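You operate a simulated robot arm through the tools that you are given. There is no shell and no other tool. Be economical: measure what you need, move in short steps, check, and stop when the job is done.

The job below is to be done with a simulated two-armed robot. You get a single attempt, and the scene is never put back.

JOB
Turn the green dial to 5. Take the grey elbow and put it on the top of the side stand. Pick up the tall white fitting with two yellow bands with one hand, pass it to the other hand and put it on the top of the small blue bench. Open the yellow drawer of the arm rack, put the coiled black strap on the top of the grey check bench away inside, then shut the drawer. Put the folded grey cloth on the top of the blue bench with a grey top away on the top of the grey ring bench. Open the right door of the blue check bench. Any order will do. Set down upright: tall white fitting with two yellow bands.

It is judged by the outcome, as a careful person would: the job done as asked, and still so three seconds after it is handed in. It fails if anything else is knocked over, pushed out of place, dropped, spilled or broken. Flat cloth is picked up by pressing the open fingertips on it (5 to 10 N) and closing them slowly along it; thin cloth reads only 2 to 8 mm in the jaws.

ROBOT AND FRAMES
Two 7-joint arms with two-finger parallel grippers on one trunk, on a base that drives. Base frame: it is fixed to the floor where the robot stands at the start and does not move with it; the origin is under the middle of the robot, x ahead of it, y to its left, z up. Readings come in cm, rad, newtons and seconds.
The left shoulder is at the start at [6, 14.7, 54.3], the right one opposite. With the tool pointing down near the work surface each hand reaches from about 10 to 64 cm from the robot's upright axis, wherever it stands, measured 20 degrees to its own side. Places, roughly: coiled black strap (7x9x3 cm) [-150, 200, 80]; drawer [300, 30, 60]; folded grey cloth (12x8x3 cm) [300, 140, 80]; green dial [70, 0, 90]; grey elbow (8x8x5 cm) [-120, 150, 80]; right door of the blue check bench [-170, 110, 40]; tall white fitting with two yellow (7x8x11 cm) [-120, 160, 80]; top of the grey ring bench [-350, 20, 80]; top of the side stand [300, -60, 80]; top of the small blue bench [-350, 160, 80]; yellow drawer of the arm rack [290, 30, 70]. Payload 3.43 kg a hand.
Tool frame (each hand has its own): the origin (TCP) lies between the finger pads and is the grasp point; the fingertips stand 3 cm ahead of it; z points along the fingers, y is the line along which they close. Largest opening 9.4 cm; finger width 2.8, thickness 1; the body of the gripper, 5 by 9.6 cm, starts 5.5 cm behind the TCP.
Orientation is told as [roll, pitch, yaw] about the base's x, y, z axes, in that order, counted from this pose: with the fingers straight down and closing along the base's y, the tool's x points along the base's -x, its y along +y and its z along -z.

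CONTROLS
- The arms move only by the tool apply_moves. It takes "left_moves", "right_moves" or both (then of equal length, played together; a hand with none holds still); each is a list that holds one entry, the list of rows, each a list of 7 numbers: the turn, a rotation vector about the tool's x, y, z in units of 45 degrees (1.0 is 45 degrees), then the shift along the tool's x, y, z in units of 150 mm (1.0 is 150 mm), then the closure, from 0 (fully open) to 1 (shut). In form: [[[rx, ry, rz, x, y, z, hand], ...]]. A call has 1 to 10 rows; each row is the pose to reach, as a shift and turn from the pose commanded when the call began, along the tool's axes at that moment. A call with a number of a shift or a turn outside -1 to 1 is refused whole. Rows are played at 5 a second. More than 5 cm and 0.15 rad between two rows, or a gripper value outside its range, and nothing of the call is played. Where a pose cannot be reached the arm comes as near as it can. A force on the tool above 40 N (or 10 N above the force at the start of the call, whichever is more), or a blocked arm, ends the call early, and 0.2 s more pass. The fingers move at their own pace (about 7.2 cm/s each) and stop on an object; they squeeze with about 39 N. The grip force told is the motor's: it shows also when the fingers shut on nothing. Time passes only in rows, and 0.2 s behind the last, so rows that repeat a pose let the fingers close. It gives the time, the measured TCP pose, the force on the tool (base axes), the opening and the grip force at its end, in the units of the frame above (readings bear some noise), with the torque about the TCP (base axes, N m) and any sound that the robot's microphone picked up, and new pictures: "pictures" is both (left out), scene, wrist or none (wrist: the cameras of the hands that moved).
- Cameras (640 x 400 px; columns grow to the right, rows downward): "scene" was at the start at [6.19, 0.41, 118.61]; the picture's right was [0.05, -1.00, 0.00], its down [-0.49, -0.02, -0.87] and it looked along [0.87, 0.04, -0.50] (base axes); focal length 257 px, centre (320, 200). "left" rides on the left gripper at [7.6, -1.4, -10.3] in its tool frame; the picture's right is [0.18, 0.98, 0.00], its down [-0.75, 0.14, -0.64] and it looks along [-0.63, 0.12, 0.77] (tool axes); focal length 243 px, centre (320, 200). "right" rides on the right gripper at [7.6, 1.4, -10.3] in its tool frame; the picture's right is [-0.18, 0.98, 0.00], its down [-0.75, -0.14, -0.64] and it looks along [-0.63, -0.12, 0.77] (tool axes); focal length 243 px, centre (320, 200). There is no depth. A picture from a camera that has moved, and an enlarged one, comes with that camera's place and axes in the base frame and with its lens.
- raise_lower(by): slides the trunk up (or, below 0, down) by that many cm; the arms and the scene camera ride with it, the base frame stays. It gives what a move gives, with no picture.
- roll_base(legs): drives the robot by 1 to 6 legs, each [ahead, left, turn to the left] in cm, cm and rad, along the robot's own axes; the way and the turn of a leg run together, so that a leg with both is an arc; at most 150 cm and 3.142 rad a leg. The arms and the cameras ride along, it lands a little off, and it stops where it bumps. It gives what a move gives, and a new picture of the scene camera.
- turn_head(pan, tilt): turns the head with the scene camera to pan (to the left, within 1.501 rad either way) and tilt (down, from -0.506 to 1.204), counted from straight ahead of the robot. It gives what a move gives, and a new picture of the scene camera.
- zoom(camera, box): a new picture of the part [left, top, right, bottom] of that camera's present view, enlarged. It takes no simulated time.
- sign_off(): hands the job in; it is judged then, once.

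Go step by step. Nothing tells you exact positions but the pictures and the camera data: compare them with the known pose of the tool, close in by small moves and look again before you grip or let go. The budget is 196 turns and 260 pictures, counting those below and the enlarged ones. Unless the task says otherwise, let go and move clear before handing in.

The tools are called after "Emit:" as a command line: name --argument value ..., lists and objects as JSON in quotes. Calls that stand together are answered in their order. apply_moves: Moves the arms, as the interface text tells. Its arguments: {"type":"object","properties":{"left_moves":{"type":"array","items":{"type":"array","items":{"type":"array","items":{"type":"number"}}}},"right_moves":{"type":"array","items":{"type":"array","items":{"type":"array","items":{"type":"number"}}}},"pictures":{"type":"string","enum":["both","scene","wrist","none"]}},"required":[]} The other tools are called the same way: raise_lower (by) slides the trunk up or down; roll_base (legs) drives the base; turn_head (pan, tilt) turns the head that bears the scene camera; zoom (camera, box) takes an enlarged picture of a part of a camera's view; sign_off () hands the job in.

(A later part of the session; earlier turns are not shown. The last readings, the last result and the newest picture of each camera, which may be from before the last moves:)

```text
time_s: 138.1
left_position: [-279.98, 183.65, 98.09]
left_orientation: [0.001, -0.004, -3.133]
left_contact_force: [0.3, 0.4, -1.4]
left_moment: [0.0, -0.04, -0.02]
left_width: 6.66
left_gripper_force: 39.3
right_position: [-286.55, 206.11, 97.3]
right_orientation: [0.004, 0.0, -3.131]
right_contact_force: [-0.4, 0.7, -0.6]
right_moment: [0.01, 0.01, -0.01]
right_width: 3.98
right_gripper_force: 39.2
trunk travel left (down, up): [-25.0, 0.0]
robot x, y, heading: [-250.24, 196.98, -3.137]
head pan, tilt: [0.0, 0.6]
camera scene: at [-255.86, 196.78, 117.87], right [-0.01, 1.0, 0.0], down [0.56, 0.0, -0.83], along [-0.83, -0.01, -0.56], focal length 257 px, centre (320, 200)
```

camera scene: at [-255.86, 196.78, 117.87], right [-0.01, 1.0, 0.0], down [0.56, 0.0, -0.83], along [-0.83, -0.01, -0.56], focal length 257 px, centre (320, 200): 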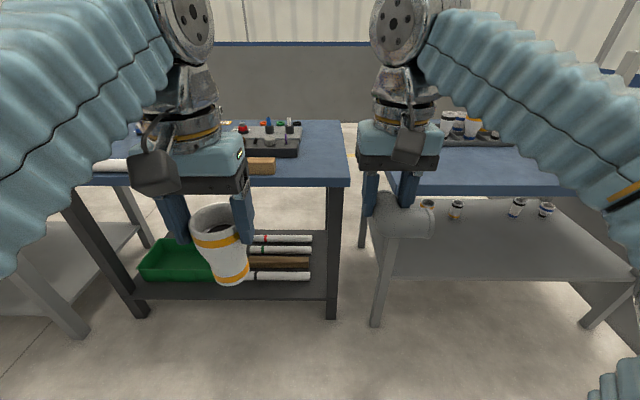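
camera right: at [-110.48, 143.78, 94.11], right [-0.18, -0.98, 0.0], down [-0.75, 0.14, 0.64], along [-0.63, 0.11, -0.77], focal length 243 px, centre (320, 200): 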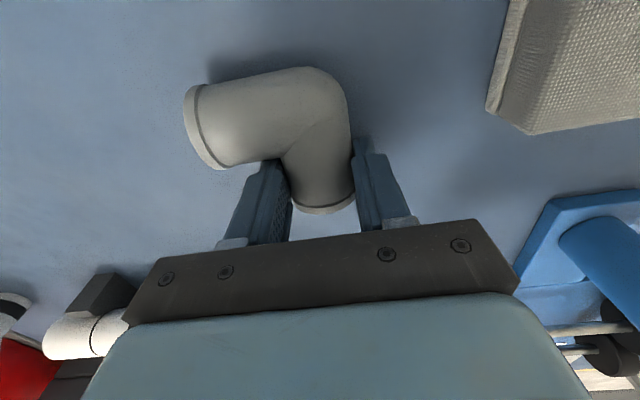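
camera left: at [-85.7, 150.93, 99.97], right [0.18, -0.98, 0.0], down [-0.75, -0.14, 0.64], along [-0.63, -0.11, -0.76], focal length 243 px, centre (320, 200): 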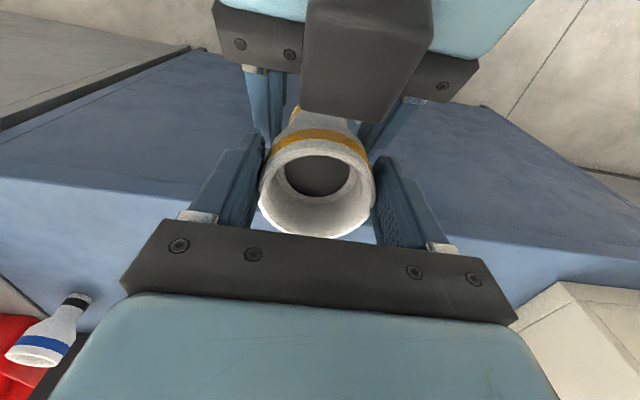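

Free area is about y 185-204, front edge x≈-320. Driving nearer with a small shift right.

Emit:
roll_base --legs '[[30, -9, 0]]'

Emit:
zoom --camera "left" --box '[0, 0, 640, 400]'

```text
time_s: 140.2
left_position: [-309.48, 192.22, 98.03]
left_orientation: [0.001, -0.005, -3.136]
left_contact_force: [0.5, 0.1, -1.6]
left_moment: [0.02, 0.0, -0.02]
left_width: 6.66
left_gripper_force: 38.8
right_position: [-316.18, 214.68, 97.23]
right_orientation: [0.003, 0.001, -3.131]
right_contact_force: [-0.4, 0.0, -0.7]
right_moment: [0.01, 0.01, 0.01]
right_width: 4.02
right_gripper_force: 38.8
trunk travel left (down, up): [-25.0, 0.0]
robot x, y, heading: [-279.47, 205.58, -3.137]
head pan, tilt: [0.0, 0.6]
camera scene: at [-285.43, 205.4, 117.87], right [-0.01, 1.0, 0.0], down [0.56, 0.0, -0.83], along [-0.83, -0.01, -0.56], focal length 257 px, centre (320, 200)
```

scene: 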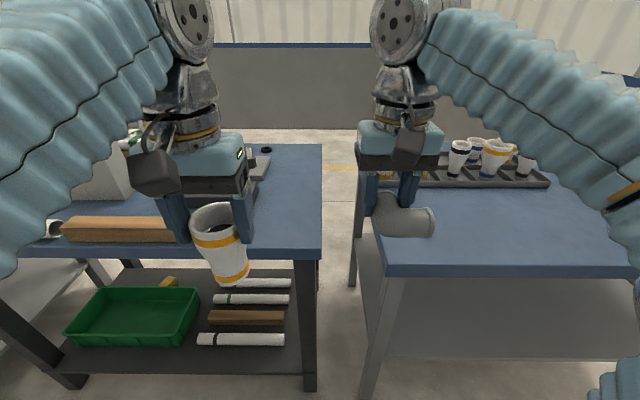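

```text
1.00 times, centred on (320, 200) of left (not enlarged: the box is as wide or as high as the picture)
camera zoom: at [-301.89, 193.69, 108.26], right [0.19, -0.98, 0.0], down [-0.75, -0.15, 0.64], along [-0.63, -0.12, -0.76], focal length 243 px, centre (320, 200)
```

zoom: 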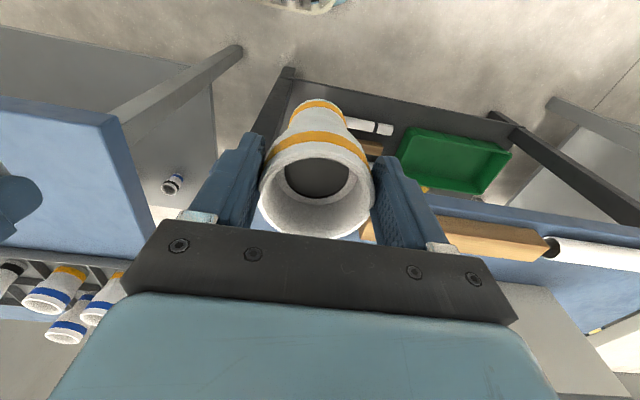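

Bench top is about z 79-80. I drive 8 cm closer so the arm keeps height, then move the fitting over the free spot at about [-330, 195].

Emit:
roll_base --legs '[[8, 0, 0]]'

Emit:
apply_moves --left_moves '[[[0, 0, 0, -0.21, -0.05, 0, 0.5], [0, 0, 0, -0.42, -0.1, 0, 0.5], [0, 0, 0, -0.63, -0.15, 0, 0.5], [0, 0, 0, -0.83, -0.2, 0.1, 0.5], [0, 0, 0, -0.83, -0.2, 0.15, 0.5]]]' --pictures "both"

```text
time_s: 141.2
left_position: [-317.45, 192.26, 98.05]
left_orientation: [0.0, -0.004, -3.135]
left_contact_force: [-0.1, 0.3, -1.1]
left_moment: [-0.01, 0.03, 0.01]
left_width: 6.65
left_gripper_force: 38.9
right_position: [-323.97, 214.67, 97.22]
right_orientation: [0.001, 0.003, -3.132]
right_contact_force: [0.1, -0.4, -0.5]
right_moment: [-0.03, 0.01, -0.02]
right_width: 3.97
right_gripper_force: 39.3
trunk travel left (down, up): [-25.0, 0.0]
robot x, y, heading: [-287.74, 205.23, -3.136]
head pan, tilt: [0.0, 0.6]
camera scene: at [-293.3, 205.35, 117.87], right [-0.01, 1.0, 0.0], down [0.56, 0.0, -0.83], along [-0.83, -0.01, -0.56], focal length 257 px, centre (320, 200)
```

scene: 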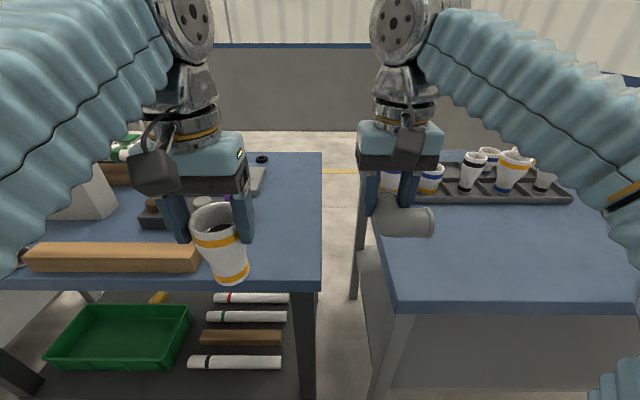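

```text
time_s: 142.4
left_position: [-329.98, 195.26, 95.62]
left_orientation: [-0.002, -0.002, -3.136]
left_contact_force: [0.5, 0.1, -1.9]
left_moment: [0.02, 0.01, 0.0]
left_width: 6.66
left_gripper_force: 39.2
right_position: [-324.12, 214.67, 97.21]
right_orientation: [0.003, 0.001, -3.133]
right_contact_force: [0.0, 0.1, -1.3]
right_moment: [-0.07, 0.02, 0.0]
right_width: 3.95
right_gripper_force: 38.6
trunk travel left (down, up): [-25.0, 0.0]
robot x, y, heading: [-287.48, 205.08, -3.132]
head pan, tilt: [0.0, 0.6]
camera scene: at [-293.35, 205.36, 117.87], right [-0.01, 1.0, 0.0], down [0.57, 0.0, -0.82], along [-0.82, -0.01, -0.57], focal length 257 px, centre (320, 200)
camera left: at [-322.26, 196.69, 105.98], right [0.19, -0.98, 0.0], down [-0.75, -0.15, 0.64], along [-0.63, -0.12, -0.77], focal length 243 px, centre (320, 200)
```

scene: 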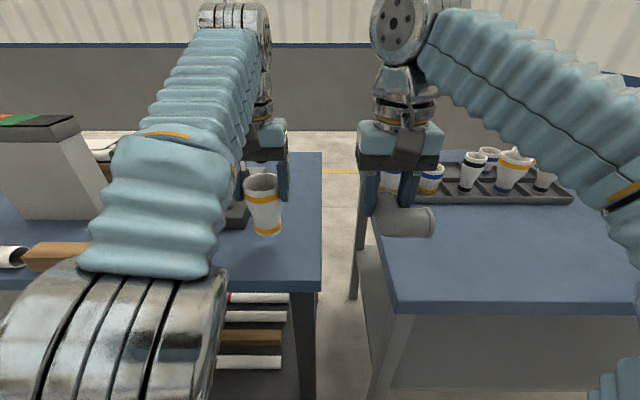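
left: 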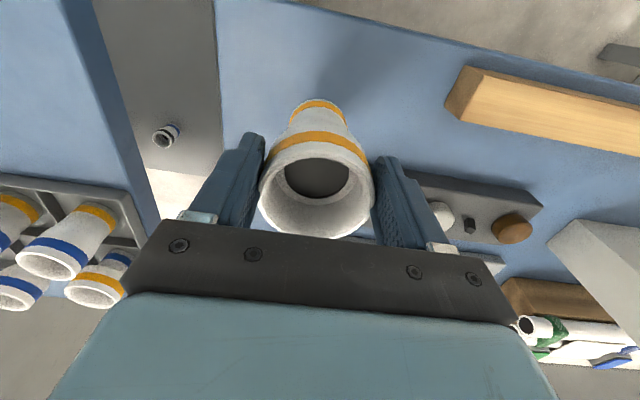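

The spot below is clear. Lowering towards contact.

Emit:
apply_moves --left_moves '[[[0, 0, 0, 0, 0, 0.12, 0.5], [0, 0, 0, 0, 0, 0.24, 0.5], [0, 0, 0, 0, 0, 0.33, 0.5], [0, 0, 0, 0, 0, 0.33, 0.5]]]' --pictures "scene"

Emit:
zoom --camera "scene" --box '[210, 150, 330, 270]'

```text
time_s: 143.4
left_position: [-329.9, 195.34, 90.75]
left_orientation: [-0.001, -0.004, -3.136]
left_contact_force: [-0.4, -0.8, -1.6]
left_moment: [-0.04, -0.02, 0.01]
left_width: 6.65
left_gripper_force: 38.8
right_position: [-323.99, 214.65, 97.28]
right_orientation: [0.005, 0.001, -3.134]
right_contact_force: [0.2, -0.4, -0.1]
right_moment: [-0.04, -0.01, -0.02]
right_width: 3.98
right_gripper_force: 39.3
trunk travel left (down, up): [-25.0, 0.0]
robot x, y, heading: [-287.63, 205.4, -3.134]
head pan, tilt: [0.0, 0.6]
camera scene: at [-293.33, 205.35, 117.87], right [-0.01, 1.0, 0.0], down [0.57, 0.0, -0.82], along [-0.82, -0.01, -0.57], focal length 257 px, centre (320, 200)
```

scene: 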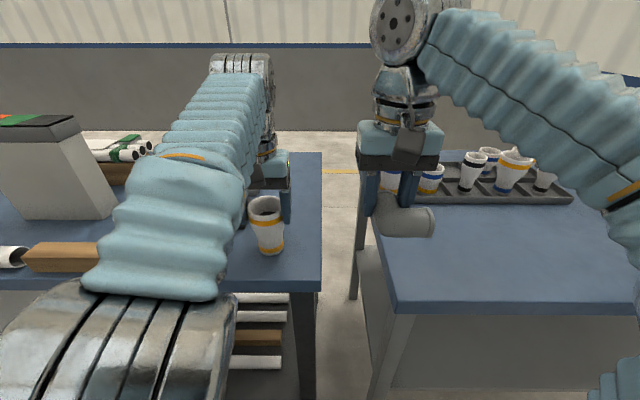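

```text
3.33 times, centred on (270, 210) of scene
camera zoom: at [-293.33, 205.35, 117.87], right [-0.01, 1.0, 0.0], down [0.57, 0.0, -0.82], along [-0.82, -0.01, -0.57], focal length 858 px, centre (487, 167)
```

zoom: 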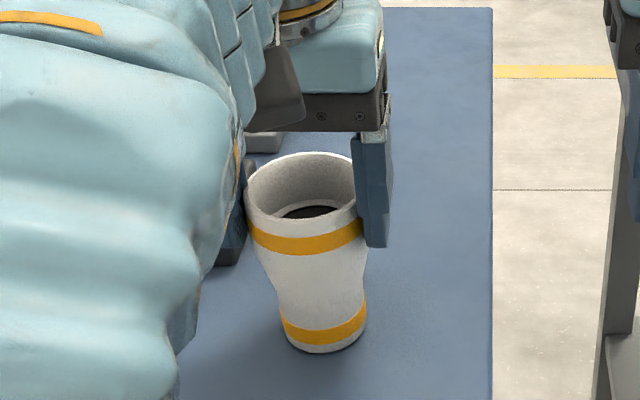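

Very near. Small steps down, watching the force.

Emit:
apply_moves --left_moves '[[[0, 0, 0, 0, 0, 0.015, 0.5], [0, 0, 0, 0, 0, 0.03, 0.5], [0, 0, 0, 0, 0, 0.03, 0.5]]]' --pictures "none"

Emit:
apply_moves --left_moves '[[[0, 0, 0, 0, 0, 0.01, 0.5], [0, 0, 0, 0, 0, 0.02, 0.5], [0, 0, 0, 0, 0, 0.02, 0.5]]]' --pictures "none"

```text
time_s: 144.2
left_position: [-329.88, 195.2, 90.44]
left_orientation: [-0.001, -0.008, -3.136]
left_contact_force: [-2.4, -1.6, 30.8]
left_moment: [-0.09, 0.32, 0.0]
left_width: 6.67
left_gripper_force: 39.0
right_position: [-323.78, 214.67, 97.3]
right_orientation: [0.003, -0.001, -3.134]
right_contact_force: [-0.7, 0.5, -0.6]
right_moment: [0.01, 0.01, -0.03]
right_width: 3.99
right_gripper_force: 39.3
trunk travel left (down, up): [-25.0, 0.0]
robot x, y, heading: [-287.39, 205.6, -3.136]
head pan, tilt: [0.0, 0.6]
```

```text
time_s: 145.0
left_position: [-329.97, 195.2, 90.16]
left_orientation: [0.001, -0.005, -3.138]
left_contact_force: [-2.0, 1.7, 31.9]
left_moment: [0.04, 0.42, -0.02]
left_width: 6.68
left_gripper_force: 38.9
right_position: [-323.86, 214.66, 97.23]
right_orientation: [0.006, -0.001, -3.134]
right_contact_force: [0.4, 0.3, -0.4]
right_moment: [-0.01, 0.02, 0.03]
right_width: 3.97
right_gripper_force: 39.1
trunk travel left (down, up): [-25.0, 0.0]
robot x, y, heading: [-287.52, 205.39, -3.138]
head pan, tilt: [0.0, 0.6]
```

In contact with the bench. Opening and lifting off.

Emit:
apply_moves --left_moves '[[[0, 0, 0, 0, 0, 0, 0.4], [0, 0, 0, 0, 0, 0, 0.2], [0, 0, 0, 0, 0, 0, 0], [0, 0, 0, 0, 0, 0, 0], [0, 0, 0, 0, 0, -0.12, 0], [0, 0, 0, 0, 0, -0.28, 0], [0, 0, 0, 0, 0, -0.44, 0], [0, 0, 0, 0.15, 0, -0.5, 0], [0, 0, 0, 0.35, 0, -0.55, 0]]]' --pictures "both"

```text
time_s: 147.0
left_position: [-324.78, 195.26, 98.28]
left_orientation: [-0.002, -0.002, -3.136]
left_contact_force: [-0.1, 0.5, 0.4]
left_moment: [0.01, -0.03, -0.01]
left_width: 9.42
left_gripper_force: 0.1
right_position: [-324.05, 214.66, 97.2]
right_orientation: [0.003, 0.001, -3.134]
right_contact_force: [-1.1, 0.1, -0.2]
right_moment: [0.0, -0.01, 0.02]
right_width: 3.97
right_gripper_force: 38.6
trunk travel left (down, up): [-25.0, 0.0]
robot x, y, heading: [-287.74, 205.27, -3.13]
head pan, tilt: [0.0, 0.6]
camera scene: at [-293.34, 205.35, 117.87], right [-0.01, 1.0, 0.0], down [0.57, 0.0, -0.82], along [-0.82, -0.01, -0.57], focal length 257 px, centre (320, 200)
camera left: at [-316.98, 196.62, 108.59], right [0.19, -0.98, 0.0], down [-0.75, -0.15, 0.64], along [-0.63, -0.12, -0.77], focal length 243 px, centre (320, 200)
```

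scene: 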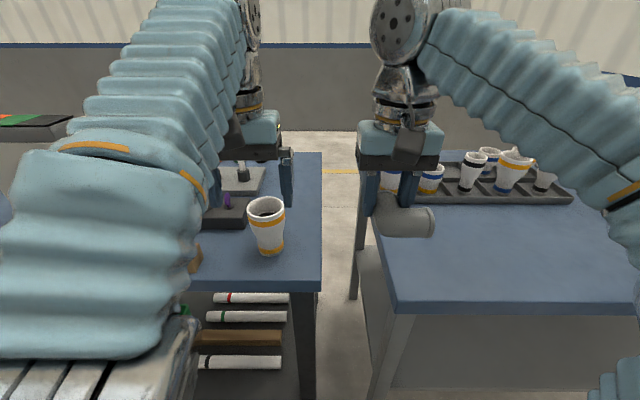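
left: 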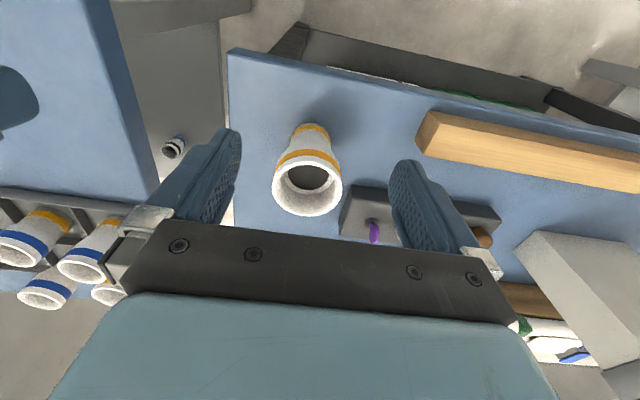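

The fitting stands upright on the small blue bench. Now I back off, bring the left arm home and turn around to the blue check bench.

Emit:
roll_base --legs '[[-38, 0, 0], [0, 0, 1.571], [85, 0, 0], [0, 0, 1.571]]'

Emit:
turn_head --pan 0 --tilt 0.7

```text
time_s: 161.3
left_position: [-210.74, 130.99, 98.55]
left_orientation: [0.0, -0.005, 0.018]
left_contact_force: [-0.1, -0.6, 0.8]
left_moment: [-0.02, 0.02, 0.01]
left_width: 9.4
left_gripper_force: 0.0
right_position: [-211.19, 111.37, 97.29]
right_orientation: [0.002, 0.002, 0.024]
right_contact_force: [-0.2, 0.0, -0.8]
right_moment: [-0.03, 0.0, -0.01]
right_width: 3.98
right_gripper_force: 38.9
trunk travel left (down, up): [-25.0, 0.0]
robot x, y, heading: [-247.68, 120.31, 0.022]
head pan, tilt: [0.0, 0.6]
camera scene: at [-241.7, 120.32, 117.87], right [0.02, -1.0, 0.0], down [-0.56, -0.01, -0.82], along [0.82, 0.02, -0.57], focal length 257 px, centre (320, 200)
```

scene: 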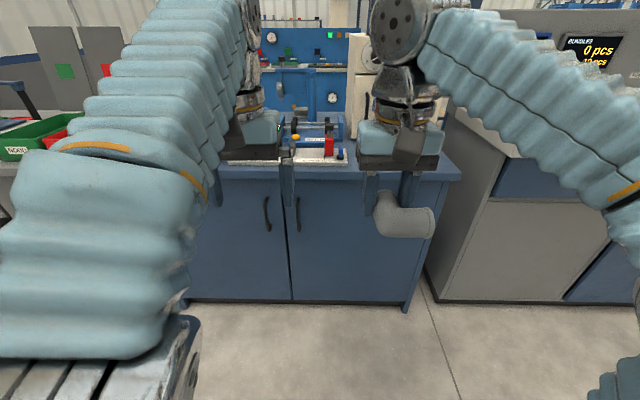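

```text
time_s: 161.9
left_position: [-210.72, 130.77, 98.27]
left_orientation: [0.0, -0.005, 0.019]
left_contact_force: [0.6, 0.9, -0.1]
left_moment: [-0.01, -0.04, -0.03]
left_width: 9.39
left_gripper_force: 0.1
right_position: [-211.06, 111.38, 97.21]
right_orientation: [0.004, 0.003, 0.022]
right_contact_force: [0.1, -0.5, -1.1]
right_moment: [0.02, -0.03, -0.01]
right_width: 4.0
right_gripper_force: 39.4
trunk travel left (down, up): [-25.0, 0.0]
robot x, y, heading: [-247.75, 119.83, 0.019]
head pan, tilt: [0.0, 0.7]
camera scene: at [-242.05, 120.32, 117.01], right [0.02, -1.0, 0.0], down [-0.64, -0.01, -0.77], along [0.76, 0.02, -0.64], focal length 257 px, centre (320, 200)
```

scene: 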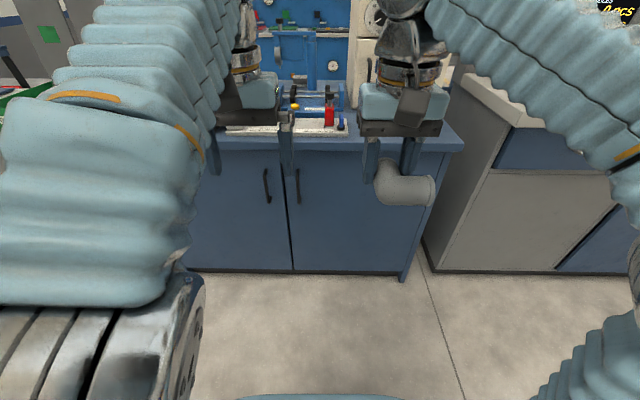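

The right door's handle is near [-169, 129.5, 62]. Zooming on it.

Emit:
zoom --camera "scene" --box '[220, 140, 380, 240]'

```text
4.00 times, centred on (300, 190) of scene
camera zoom: at [-242.05, 120.32, 117.01], right [0.02, -1.0, 0.0], down [-0.64, -0.01, -0.77], along [0.76, 0.02, -0.64], focal length 1030 px, centre (400, 240)
```

zoom: 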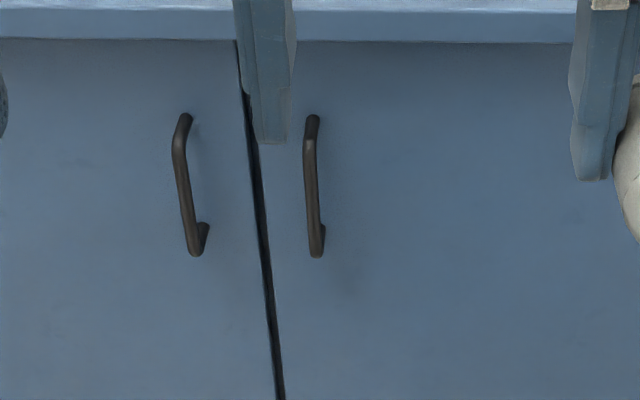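

A vertical bar handle. I pitch the left hand toward horizontal while lowering it.

Emit:
apply_moves --left_moves '[[[0, -0.16, 0, 0, 0, 0.12, 0.3], [0, -0.32, 0, 0, 0, 0.25, 0.3], [0, -0.48, 0, 0, 0, 0.38, 0.3], [0, -0.64, 0, 0, 0, 0.5, 0.3], [0, -0.8, 0, 0, 0, 0.62, 0.3], [0, -0.9, 0, 0, 0, 0.75, 0.3], [0, -1.0, 0, 0, 0, 0.88, 0.3], [0, -1.0, 0, 0, 0, 1.0, 0.3], [0, -1.0, 0, 0, 0, 1.0, 0.3]]]' --pictures "scene"

```text
time_s: 163.9
left_position: [-210.76, 130.77, 83.25]
left_orientation: [-0.001, -0.788, 0.019]
left_contact_force: [-0.5, 0.1, 0.3]
left_moment: [-0.01, -0.04, -0.03]
left_width: 6.6
left_gripper_force: 0.0
right_position: [-211.05, 111.4, 97.22]
right_orientation: [0.004, 0.001, 0.023]
right_contact_force: [0.4, -0.7, -0.4]
right_moment: [-0.02, -0.01, 0.0]
right_width: 3.98
right_gripper_force: 39.0
trunk travel left (down, up): [-25.0, 0.0]
robot x, y, heading: [-247.46, 120.0, 0.017]
head pan, tilt: [0.0, 0.7]
camera scene: at [-242.05, 120.32, 117.0], right [0.02, -1.0, 0.0], down [-0.64, -0.01, -0.76], along [0.76, 0.02, -0.64], focal length 257 px, centre (320, 200)
```

scene: 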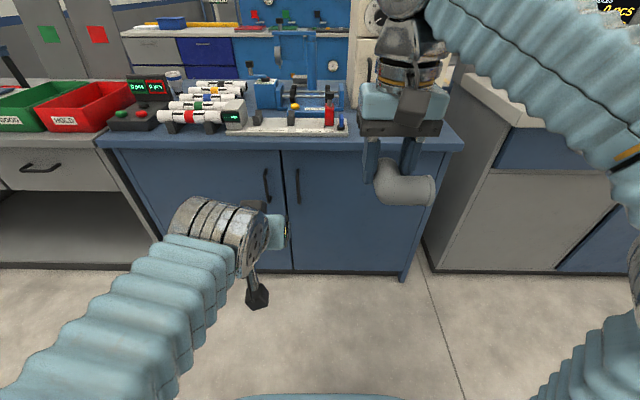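

Continuing to horizontal and down to handle height.

Emit:
apply_moves --left_moves '[[[0, -0.15, 0, 0.12, 0, 0.12, 0.3], [0, -0.3, 0, 0.24, 0, 0.24, 0.3], [0, -0.45, 0, 0.36, 0, 0.36, 0.3], [0, -0.6, 0, 0.48, 0, 0.48, 0.3], [0, -0.75, 0, 0.6, 0, 0.6, 0.3], [0, -0.9, 0, 0.72, 0, 0.72, 0.3], [0, -1.0, 0, 0.84, 0, 0.84, 0.3], [0, -1.0, 0, 0.96, 0, 0.96, 0.3], [0, -1.0, 0, 0.96, 0, 0.96, 0.3]]]' --pictures "both"

```text
time_s: 165.2
left_position: [-208.79, 117.45, 77.37]
left_orientation: [-0.85, -1.229, 0.6]
left_contact_force: [-0.6, -0.1, -0.5]
left_moment: [0.0, 0.02, 0.0]
left_width: 6.59
left_gripper_force: 0.0
left hand out of reach, approached as far as the arm can: row 3, 4, 5, 6
right_position: [-211.16, 111.44, 97.24]
right_orientation: [0.005, 0.002, 0.021]
right_contact_force: [-1.1, 0.1, -0.2]
right_moment: [0.02, -0.01, 0.0]
right_width: 3.96
right_gripper_force: 39.1
trunk travel left (down, up): [-25.0, 0.0]
robot x, y, heading: [-247.93, 120.26, 0.023]
head pan, tilt: [0.0, 0.7]
stopped in row 6 (left hand): the arm was blocked; the commanded pose is now the measured one
camera scene: at [-242.07, 120.34, 117.01], right [0.02, -1.0, 0.0], down [-0.64, -0.01, -0.77], along [0.76, 0.02, -0.64], focal length 257 px, centre (320, 200)
camera left: at [-220.75, 117.32, 72.79], right [0.16, 0.89, -0.42], down [-0.36, 0.45, 0.82], along [0.92, 0.03, 0.4], focal length 243 px, centre (320, 200)
```

scene: 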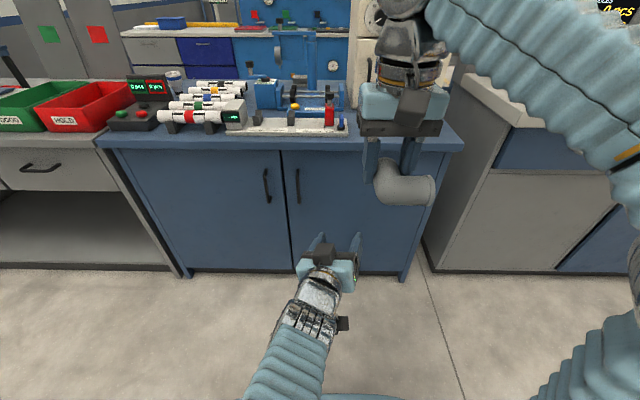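
left: 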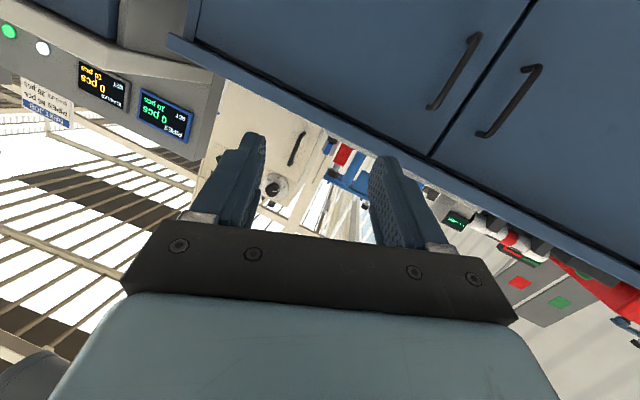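

The arm ran to a limit too close to the body. I straighten its orientation while moving forward and left.

Emit:
apply_moves --left_moves '[[[0, 0, 0, 0, 0.05, 0.12, 0.3], [0, 0, 0, 0, 0.1, 0.25, 0.3], [-0.08, 0, 0.06, -0.01, 0.2, 0.4, 0.3], [-0.16, 0, 0.12, -0.02, 0.35, 0.55, 0.3], [-0.24, 0, 0.18, -0.03, 0.5, 0.7, 0.3], [-0.32, 0, 0.24, -0.05, 0.65, 0.8, 0.3], [-0.351, 0, 0.247, -0.07, 0.8, 0.873, 0.3], [-0.351, 0, 0.247, -0.07, 0.8, 0.873, 0.3]]]' --pictures "both"

```text
time_s: 165.8
left_position: [-210.06, 111.55, 78.2]
left_orientation: [-0.94, -1.287, 0.507]
left_contact_force: [-1.3, 0.2, -0.5]
left_moment: [0.0, 0.01, 0.02]
left_width: 6.57
left_gripper_force: 0.0
right_position: [-211.12, 111.46, 97.26]
right_orientation: [0.005, 0.0, 0.023]
right_contact_force: [0.0, -0.4, 0.2]
right_moment: [0.01, -0.02, 0.04]
right_width: 3.98
right_gripper_force: 39.0
trunk travel left (down, up): [-25.0, 0.0]
robot x, y, heading: [-247.25, 119.8, 0.019]
head pan, tilt: [0.0, 0.7]
stopped in row 3 (left hand): the arm was blocked; the commanded pose is now the measured one
camera scene: at [-242.06, 120.32, 117.01], right [0.02, -1.0, 0.0], down [-0.64, -0.01, -0.76], along [0.76, 0.02, -0.64], focal length 257 px, centre (320, 200)
camera left: at [-221.53, 113.62, 72.96], right [0.34, 0.85, -0.4], down [-0.33, 0.51, 0.8], along [0.88, -0.14, 0.45], focal length 243 px, centre (320, 200)
```

scene: 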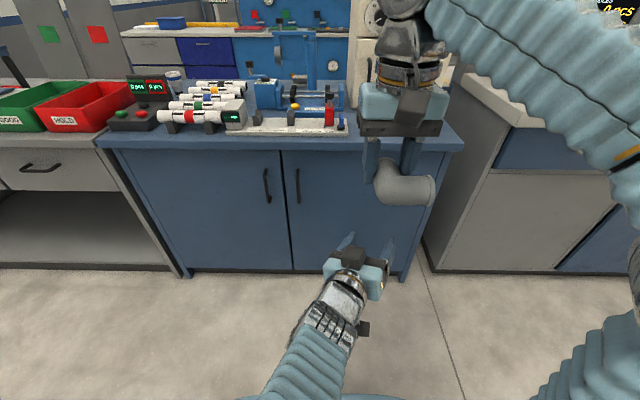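
left: 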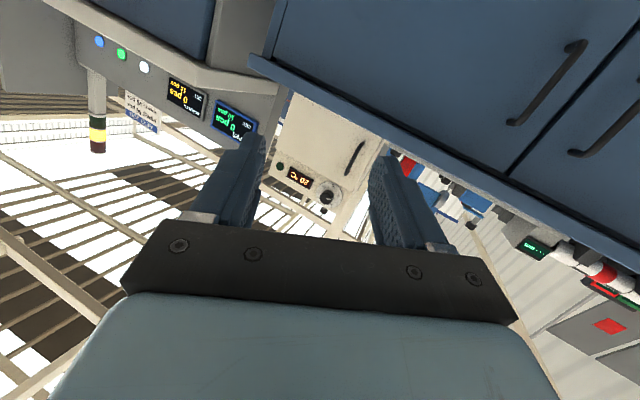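

I return the left hand to the earlier good tilted pose (45°, above).

Emit:
apply_moves --left_moves '[[[-0.07, 0.09, 0, -0.11, 0.12, -0.09, 0.3], [-0.15, 0.18, 0, -0.23, 0.24, -0.18, 0.3], [-0.22, 0.27, 0.01, -0.34, 0.35, -0.27, 0.3], [-0.3, 0.36, 0.01, -0.46, 0.47, -0.36, 0.3], [-0.38, 0.45, 0.01, -0.57, 0.59, -0.45, 0.3], [-0.46, 0.54, 0.01, -0.69, 0.7, -0.54, 0.3], [-0.53, 0.62, 0.01, -0.8, 0.82, -0.63, 0.3], [-0.609, 0.707, 0.016, -0.92, 0.94, -0.73, 0.3], [-0.609, 0.707, 0.016, -0.92, 0.94, -0.73, 0.3]]]' --pictures "scene"

```text
time_s: 167.8
left_position: [-210.66, 130.83, 89.87]
left_orientation: [0.006, -0.787, 0.003]
left_contact_force: [-0.1, 0.6, -0.1]
left_moment: [0.0, -0.01, -0.02]
left_width: 6.59
left_gripper_force: 0.1
right_position: [-211.02, 111.47, 97.33]
right_orientation: [0.003, 0.002, 0.023]
right_contact_force: [-0.6, -0.5, -0.5]
right_moment: [-0.02, 0.0, 0.0]
right_width: 3.99
right_gripper_force: 39.2
trunk travel left (down, up): [-25.0, 0.0]
robot x, y, heading: [-247.36, 120.08, 0.021]
head pan, tilt: [0.0, 0.7]
camera scene: at [-242.05, 120.32, 117.0], right [0.02, -1.0, 0.0], down [-0.64, -0.01, -0.76], along [0.76, 0.02, -0.64], focal length 257 px, centre (320, 200)
```

scene: 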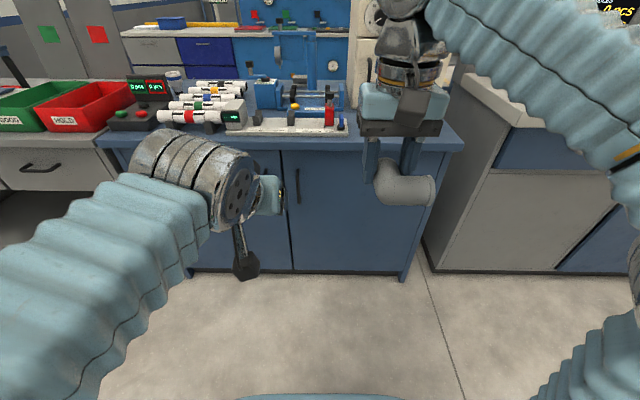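

Keeping 45° pitch, I extend forward-down along the tool axis.

Emit:
apply_moves --left_moves '[[[0, 0, 0, 0, 0, 0.2, 0.3], [0, 0, 0, 0, 0, 0.4, 0.3], [0, 0, 0, 0, 0, 0.6, 0.3], [0, 0, 0, 0.02, 0, 0.8, 0.3], [0, 0, 0, 0.05, 0, 0.95, 0.3], [0, 0, 0, 0.05, 0, 0.95, 0.3]]]' --pictures "none"

Emit:
apply_moves --left_moves '[[[0, 0, 0, 0.03, 0, 0.18, 0.3], [0, 0, 0, 0.06, 0, 0.36, 0.3], [0, 0, 0, 0.09, 0, 0.54, 0.3], [0, 0, 0, 0.12, 0, 0.7, 0.3], [0, 0, 0, 0.12, 0, 0.7, 0.3]]]' --pictures "both"

```text
time_s: 169.2
left_position: [-201.13, 130.75, 79.4]
left_orientation: [0.002, -0.784, 0.002]
left_contact_force: [-0.4, 0.5, -1.1]
left_moment: [0.01, 0.02, 0.0]
left_width: 6.56
left_gripper_force: 0.1
right_position: [-211.19, 111.49, 97.22]
right_orientation: [0.003, 0.002, 0.022]
right_contact_force: [0.6, -0.7, -0.1]
right_moment: [0.01, 0.0, 0.0]
right_width: 4.03
right_gripper_force: 38.5
trunk travel left (down, up): [-25.0, 0.0]
robot x, y, heading: [-247.75, 120.42, 0.022]
head pan, tilt: [0.0, 0.7]
```

```text
time_s: 170.4
left_position: [-194.9, 130.95, 70.63]
left_orientation: [0.004, -0.784, 0.002]
left_contact_force: [-0.2, -0.5, -0.5]
left_moment: [0.0, -0.02, 0.04]
left_width: 6.58
left_gripper_force: 0.1
right_position: [-211.16, 111.44, 97.21]
right_orientation: [0.004, 0.002, 0.023]
right_contact_force: [0.2, 0.2, -0.3]
right_moment: [0.05, -0.01, 0.01]
right_width: 4.0
right_gripper_force: 38.8
trunk travel left (down, up): [-25.0, 0.0]
robot x, y, heading: [-247.67, 120.18, 0.024]
head pan, tilt: [0.0, 0.7]
camera scene: at [-242.04, 120.31, 117.0], right [0.02, -1.0, 0.0], down [-0.64, -0.01, -0.76], along [0.76, 0.02, -0.64], focal length 257 px, centre (320, 200)
camera left: at [-207.62, 129.28, 72.57], right [-0.13, 0.98, -0.13], down [0.08, 0.14, 0.99], along [0.99, 0.12, -0.09], focal length 243 px, centre (320, 200)
```

scene: 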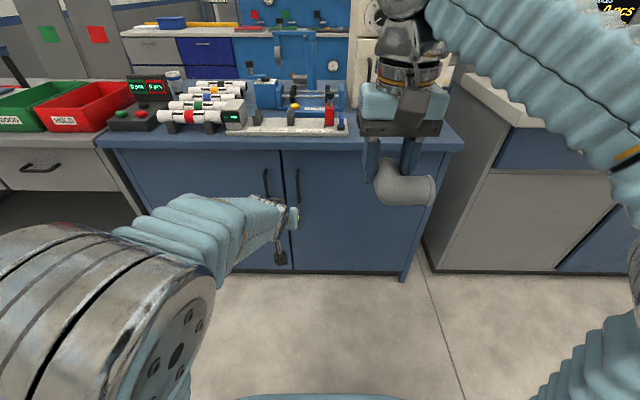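
left: 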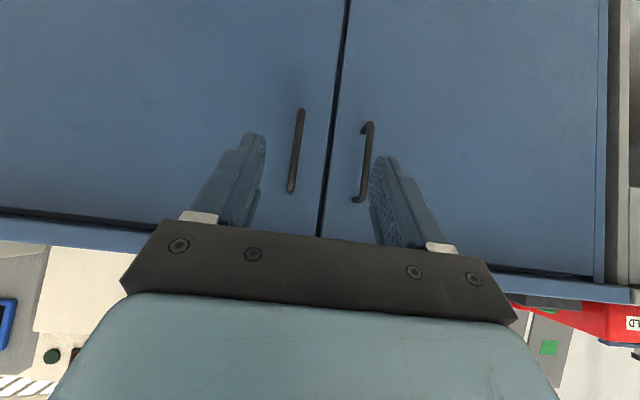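

Reachable. The right door's handle is the left one in this inverted view, at about [-171, 129.2, 62]. Approaching.

Emit:
apply_moves --left_moves '[[[0, 0, 0, -0.1, -0.03, 0.2, 0.3], [0, 0, 0, -0.2, -0.06, 0.41, 0.3], [0, 0, 0, -0.3, -0.09, 0.62, 0.3], [0, 0, 0, -0.391, -0.117, 0.8, 0.3], [0, 0, 0, -0.391, -0.117, 0.8, 0.3]]]' --pictures "wrist"

```text
time_s: 171.6
left_position: [-182.48, 129.39, 66.45]
left_orientation: [0.007, -0.785, 0.002]
left_contact_force: [0.4, -0.1, 1.1]
left_moment: [-0.01, 0.01, -0.01]
left_width: 6.6
left_gripper_force: 0.0
right_position: [-210.96, 111.33, 97.21]
right_orientation: [0.003, 0.002, 0.022]
right_contact_force: [0.9, 0.2, -0.7]
right_moment: [0.01, 0.01, 0.0]
right_width: 3.96
right_gripper_force: 39.3
trunk travel left (down, up): [-25.0, 0.0]
robot x, y, heading: [-247.31, 120.28, 0.023]
head pan, tilt: [0.0, 0.7]
camera left: at [-194.98, 127.75, 68.27], right [-0.13, 0.98, -0.13], down [0.08, 0.14, 0.99], along [0.99, 0.12, -0.1], focal length 243 px, centre (320, 200)
```

left: 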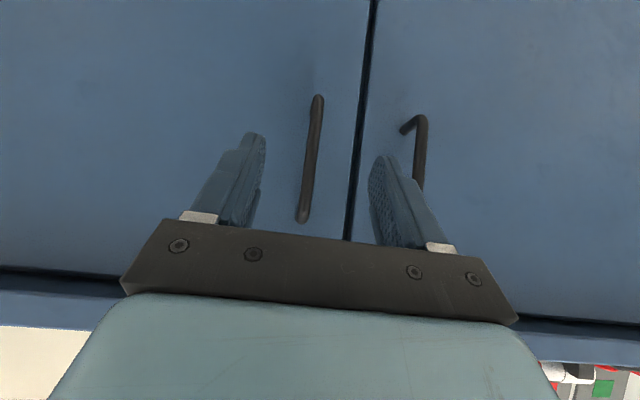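

Advancing further in level with the handle's middle.

Emit:
apply_moves --left_moves '[[[0, 0, 0, -0.06, -0.005, 0.18, 0.3], [0, 0, 0, -0.12, -0.01, 0.36, 0.3], [0, 0, 0, -0.165, -0.012, 0.542, 0.3], [0, 0, 0, -0.165, -0.012, 0.542, 0.3]]]' --pictures "both"

```text
time_s: 172.6
left_position: [-174.86, 129.04, 62.51]
left_orientation: [0.004, -0.786, -0.003]
left_contact_force: [-1.2, 0.7, -0.4]
left_moment: [-0.01, -0.01, 0.0]
left_width: 6.56
left_gripper_force: 0.1
right_position: [-211.19, 111.38, 97.29]
right_orientation: [0.004, 0.003, 0.024]
right_contact_force: [0.2, -0.5, -0.5]
right_moment: [-0.01, -0.03, 0.01]
right_width: 3.99
right_gripper_force: 39.4
trunk travel left (down, up): [-25.0, 0.0]
robot x, y, heading: [-247.57, 120.38, 0.022]
head pan, tilt: [0.0, 0.7]
camera scene: at [-242.03, 120.3, 117.0], right [0.02, -1.0, 0.0], down [-0.64, -0.01, -0.76], along [0.76, 0.02, -0.64], focal length 257 px, centre (320, 200)
camera left: at [-187.47, 127.5, 64.36], right [-0.13, 0.98, -0.13], down [0.08, 0.14, 0.99], along [0.99, 0.12, -0.1], focal length 243 px, centre (320, 200)
```

scene: 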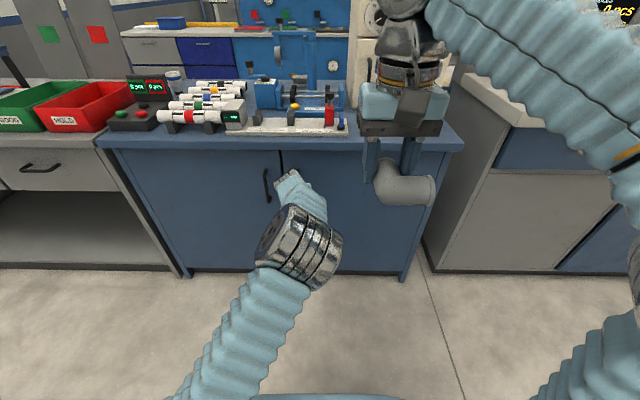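
left: 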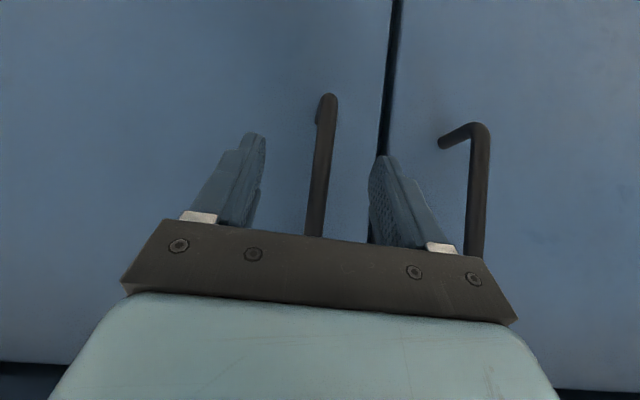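

The bar is at x≈-171.4, y≈129.1. Moving 2.5 cm in and closing.

Emit:
apply_moves --left_moves '[[[0, 0, 0, -0.06, 0, 0.06, 0.3], [0, 0, 0, -0.118, 0, 0.118, 0.3], [0, 0, 0, -0.118, 0, 0.118, 0.6], [0, 0, 0, -0.118, 0, 0.118, 0.95], [0, 0, 0, -0.118, 0, 0.118, 0.95], [0, 0, 0, -0.118, 0, 0.118, 0.95]]]' --pictures "wrist"

```text
time_s: 174.0
left_position: [-172.51, 129.31, 62.44]
left_orientation: [0.005, -0.788, 0.004]
left_contact_force: [-0.8, 9.5, 1.5]
left_moment: [-0.14, -0.02, 0.02]
left_width: 1.62
left_gripper_force: 45.2
right_position: [-211.12, 111.54, 97.24]
right_orientation: [0.005, 0.001, 0.022]
right_contact_force: [-0.7, 0.4, -1.3]
right_moment: [0.02, -0.01, -0.03]
right_width: 4.01
right_gripper_force: 38.9
trunk travel left (down, up): [-25.0, 0.0]
robot x, y, heading: [-248.08, 120.19, 0.023]
head pan, tilt: [0.0, 0.7]
camera left: at [-185.05, 127.68, 64.25], right [-0.14, 0.98, -0.13], down [0.08, 0.14, 0.99], along [0.99, 0.12, -0.09], focal length 243 px, centre (320, 200)
```

left: 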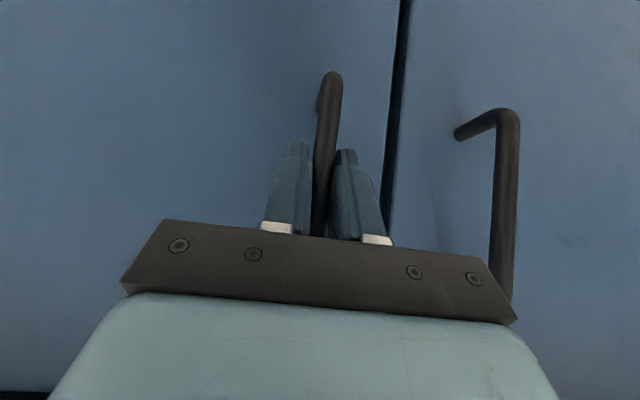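

Gripped the handle (1.6 cm). Pulling the door by driving back along its arc.

Emit:
roll_base --legs '[[-10, -1.2, 0], [-9.6, -3.4, 0]]'

```text
time_s: 175.8
left_position: [-187.28, 125.2, 62.42]
left_orientation: [-0.001, -0.787, -0.005]
left_contact_force: [0.2, -0.9, -2.7]
left_moment: [-0.02, -0.56, -0.03]
left_width: 1.62
left_gripper_force: 45.1
right_position: [-225.92, 108.17, 97.2]
right_orientation: [0.005, 0.001, 0.021]
right_contact_force: [-0.3, -1.7, 0.4]
right_moment: [0.0, 0.0, -0.01]
right_width: 3.94
right_gripper_force: 38.7
trunk travel left (down, up): [-25.0, 0.0]
robot x, y, heading: [-262.76, 116.95, 0.022]
head pan, tilt: [0.0, 0.7]
stopped in leg 2: the force on the tool passed its limit at 43 N (the readings are from after the stop); the commanded pose is now the measured one
camera scene: at [-256.81, 117.07, 117.01], right [0.02, -1.0, 0.0], down [-0.64, -0.01, -0.76], along [0.76, 0.02, -0.64], focal length 257 px, centre (320, 200)
```

scene: 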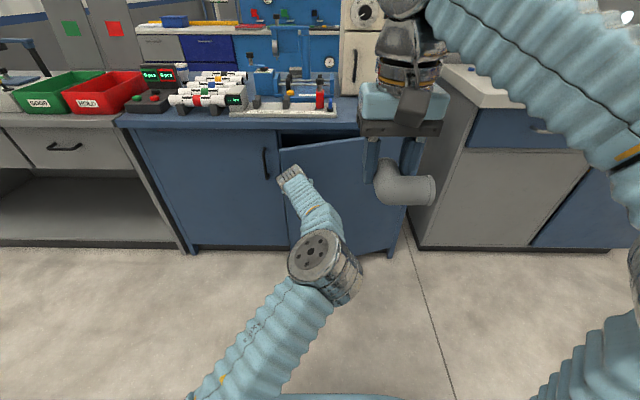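

The door is about 21° open (radius ≈42 cm). Continuing along the arc in small legs.

Emit:
roll_base --legs '[[-5.8, -3.3, 0], [-5.6, -4.6, 0]]'

```text
time_s: 177.4
left_position: [-197.9, 118.45, 62.44]
left_orientation: [0.005, -0.788, 0.001]
left_contact_force: [-0.9, 0.9, 3.0]
left_moment: [-0.01, 0.57, 0.03]
left_width: 1.6
left_gripper_force: 45.3
right_position: [-236.51, 100.71, 97.24]
right_orientation: [0.006, 0.0, 0.023]
right_contact_force: [-0.5, -0.5, -0.3]
right_moment: [0.01, 0.03, 0.02]
right_width: 3.98
right_gripper_force: 38.9
trunk travel left (down, up): [-25.0, 0.0]
robot x, y, heading: [-273.05, 109.51, 0.02]
head pan, tilt: [0.0, 0.7]
stopped in leg 2: the force on the tool passed its limit at 42 N (the readings are from after the stop); the commanded pose is now the measured one
camera scene: at [-267.47, 109.57, 117.01], right [0.02, -1.0, 0.0], down [-0.64, -0.01, -0.77], along [0.76, 0.02, -0.64], focal length 257 px, centre (320, 200)
```

scene: 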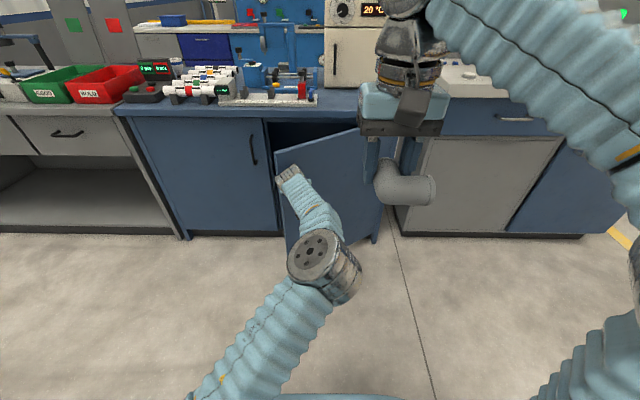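

Continuing, with the arc refitted (radius ≈47 cm).

Emit:
roll_base --legs '[[-5.8, -5.7, 0], [-4.8, -6.6, 0]]'

```text
time_s: 179.2
left_position: [-208.27, 105.92, 62.3]
left_orientation: [0.005, -0.785, 0.004]
left_contact_force: [-21.9, 12.7, 1.2]
left_moment: [-0.22, -0.19, -0.02]
left_width: 1.64
left_gripper_force: 45.0
right_position: [-246.88, 88.21, 97.25]
right_orientation: [0.005, 0.0, 0.024]
right_contact_force: [0.9, 0.0, -0.5]
right_moment: [-0.03, -0.01, -0.01]
right_width: 3.97
right_gripper_force: 38.6
trunk travel left (down, up): [-25.0, 0.0]
robot x, y, heading: [-282.98, 96.8, 0.023]
head pan, tilt: [0.0, 0.7]
camera scene: at [-277.94, 97.03, 117.01], right [0.02, -1.0, 0.0], down [-0.64, -0.02, -0.77], along [0.77, 0.02, -0.64], focal length 257 px, centre (320, 200)
```

scene: 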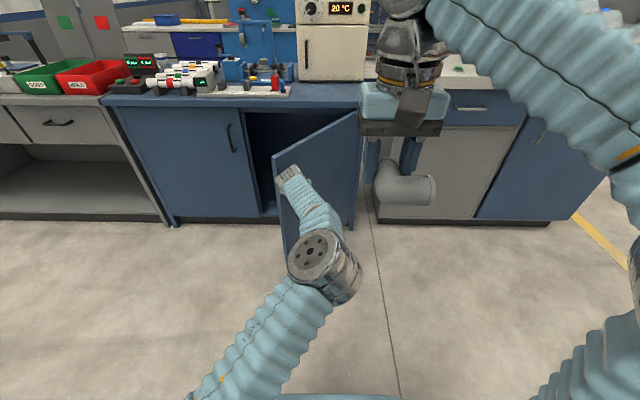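

About 55° open. Two more small legs to open it wider.

Emit:
roll_base --legs '[[-4.0, -7.6, 0], [-2.6, -7.8, 0]]'

```text
time_s: 180.9
left_position: [-214.22, 90.23, 62.33]
left_orientation: [0.006, -0.788, 0.0]
left_contact_force: [34.7, -5.8, 10.0]
left_moment: [0.13, 0.55, 0.04]
left_width: 1.65
left_gripper_force: 44.9
right_position: [-252.88, 72.47, 97.23]
right_orientation: [0.006, 0.002, 0.023]
right_contact_force: [0.2, 0.8, -0.4]
right_moment: [-0.02, -0.04, 0.02]
right_width: 3.98
right_gripper_force: 38.9
trunk travel left (down, up): [-25.0, 0.0]
robot x, y, heading: [-289.57, 81.26, 0.017]
head pan, tilt: [0.0, 0.7]
camera scene: at [-283.77, 81.32, 117.01], right [0.02, -1.0, 0.0], down [-0.65, -0.01, -0.76], along [0.76, 0.02, -0.65], focal length 257 px, centre (320, 200)
```

scene: 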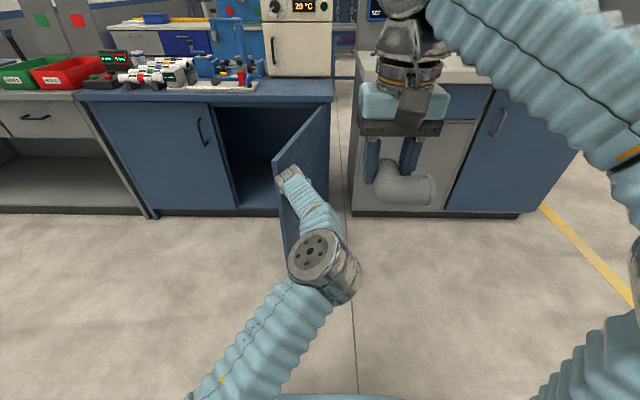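

The door is about 75° open. Opening the fingers slightly and withdrawing straight back.

Emit:
apply_moves --left_moves '[[[0, 0, 0, 0, 0, 0, 0.72], [0, 0, 0, 0, 0, 0, 0.72], [0, 0, 0, 0.1, 0, -0.1, 0.72], [0, 0, 0, 0.3, 0, -0.3, 0.72], [0, 0, 0, 0.4, 0, -0.5, 0.72], [0, 0, 0, 0.4, 0, -0.65, 0.72]]]' --pictures "scene"

```text
time_s: 182.3
left_position: [-225.43, 90.24, 64.99]
left_orientation: [0.005, -0.79, 0.003]
left_contact_force: [0.3, 0.0, -0.6]
left_moment: [-0.03, -0.03, 0.03]
left_width: 2.63
left_gripper_force: 0.2
right_position: [-252.99, 72.51, 97.3]
right_orientation: [0.005, 0.001, 0.024]
right_contact_force: [-0.2, 0.1, 0.2]
right_moment: [0.01, 0.0, 0.0]
right_width: 4.01
right_gripper_force: 38.9
trunk travel left (down, up): [-25.0, 0.0]
robot x, y, heading: [-289.87, 81.11, 0.025]
head pan, tilt: [0.0, 0.7]
camera scene: at [-283.89, 81.36, 117.0], right [0.02, -1.0, 0.0], down [-0.64, -0.01, -0.76], along [0.76, 0.02, -0.64], focal length 257 px, centre (320, 200)
```

scene: 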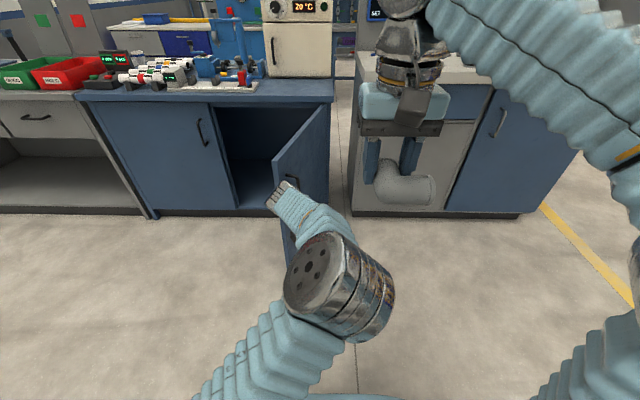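

Door stays open. Retracting the left arm along its axis and levelling it.

Emit:
apply_moves --left_moves '[[[0, 0, 0, 0, 0, -0.2, 0.3], [0, 0, 0, 0, 0.05, -0.4, 0.3], [0, 0, 0, 0, 0.1, -0.6, 0.3], [0, 0, 0, 0, 0.15, -0.8, 0.3], [0, 0, 0, 0, 0.2, -1.0, 0.3], [0, 0, 0, 0, 0.2, -1.0, 0.3]]]' --pictures "none"

Emit:
apply_moves --left_moves '[[[0, 0.1, 0, -0.05, 0, -0.15, 0.3], [0, 0.25, 0, -0.1, 0, -0.3, 0.3], [0, 0.42, 0, -0.15, 0, -0.45, 0.3], [0, 0.58, 0, -0.2, 0, -0.6, 0.3], [0, 0.74, 0, -0.25, 0, -0.7, 0.3], [0, 0.9, 0, -0.3, 0, -0.75, 0.3], [0, 1.0, 0, -0.3, 0, -0.75, 0.3], [0, 1.0, 0, -0.3, 0, -0.75, 0.3]]]' --pictures "scene"

```text
time_s: 183.7
left_position: [-236.06, 93.17, 75.73]
left_orientation: [0.005, -0.789, 0.002]
left_contact_force: [0.8, 0.9, 0.2]
left_moment: [0.02, 0.0, -0.02]
left_width: 6.57
left_gripper_force: 0.0
right_position: [-253.01, 72.53, 97.17]
right_orientation: [0.006, 0.0, 0.024]
right_contact_force: [-0.5, 0.1, -1.3]
right_moment: [-0.03, -0.03, 0.02]
right_width: 3.99
right_gripper_force: 38.8
trunk travel left (down, up): [-25.0, 0.0]
robot x, y, heading: [-289.33, 81.33, 0.024]
head pan, tilt: [0.0, 0.7]
```

```text
time_s: 185.5
left_position: [-241.02, 93.03, 86.73]
left_orientation: [0.003, -0.002, 0.007]
left_contact_force: [0.9, -0.6, -0.1]
left_moment: [-0.02, 0.02, -0.01]
left_width: 6.59
left_gripper_force: 0.0
right_position: [-253.01, 72.54, 97.26]
right_orientation: [0.005, -0.001, 0.023]
right_contact_force: [-0.3, 0.3, -0.9]
right_moment: [0.01, -0.02, 0.03]
right_width: 3.96
right_gripper_force: 39.2
trunk travel left (down, up): [-25.0, 0.0]
robot x, y, heading: [-289.48, 80.96, 0.025]
head pan, tilt: [0.0, 0.7]
camera scene: at [-283.89, 81.36, 117.0], right [0.02, -1.0, 0.0], down [-0.64, -0.01, -0.76], along [0.76, 0.02, -0.64], focal length 257 px, centre (320, 200)
```

scene: 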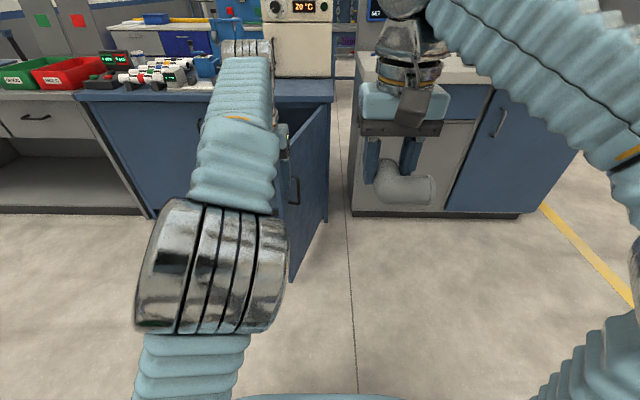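

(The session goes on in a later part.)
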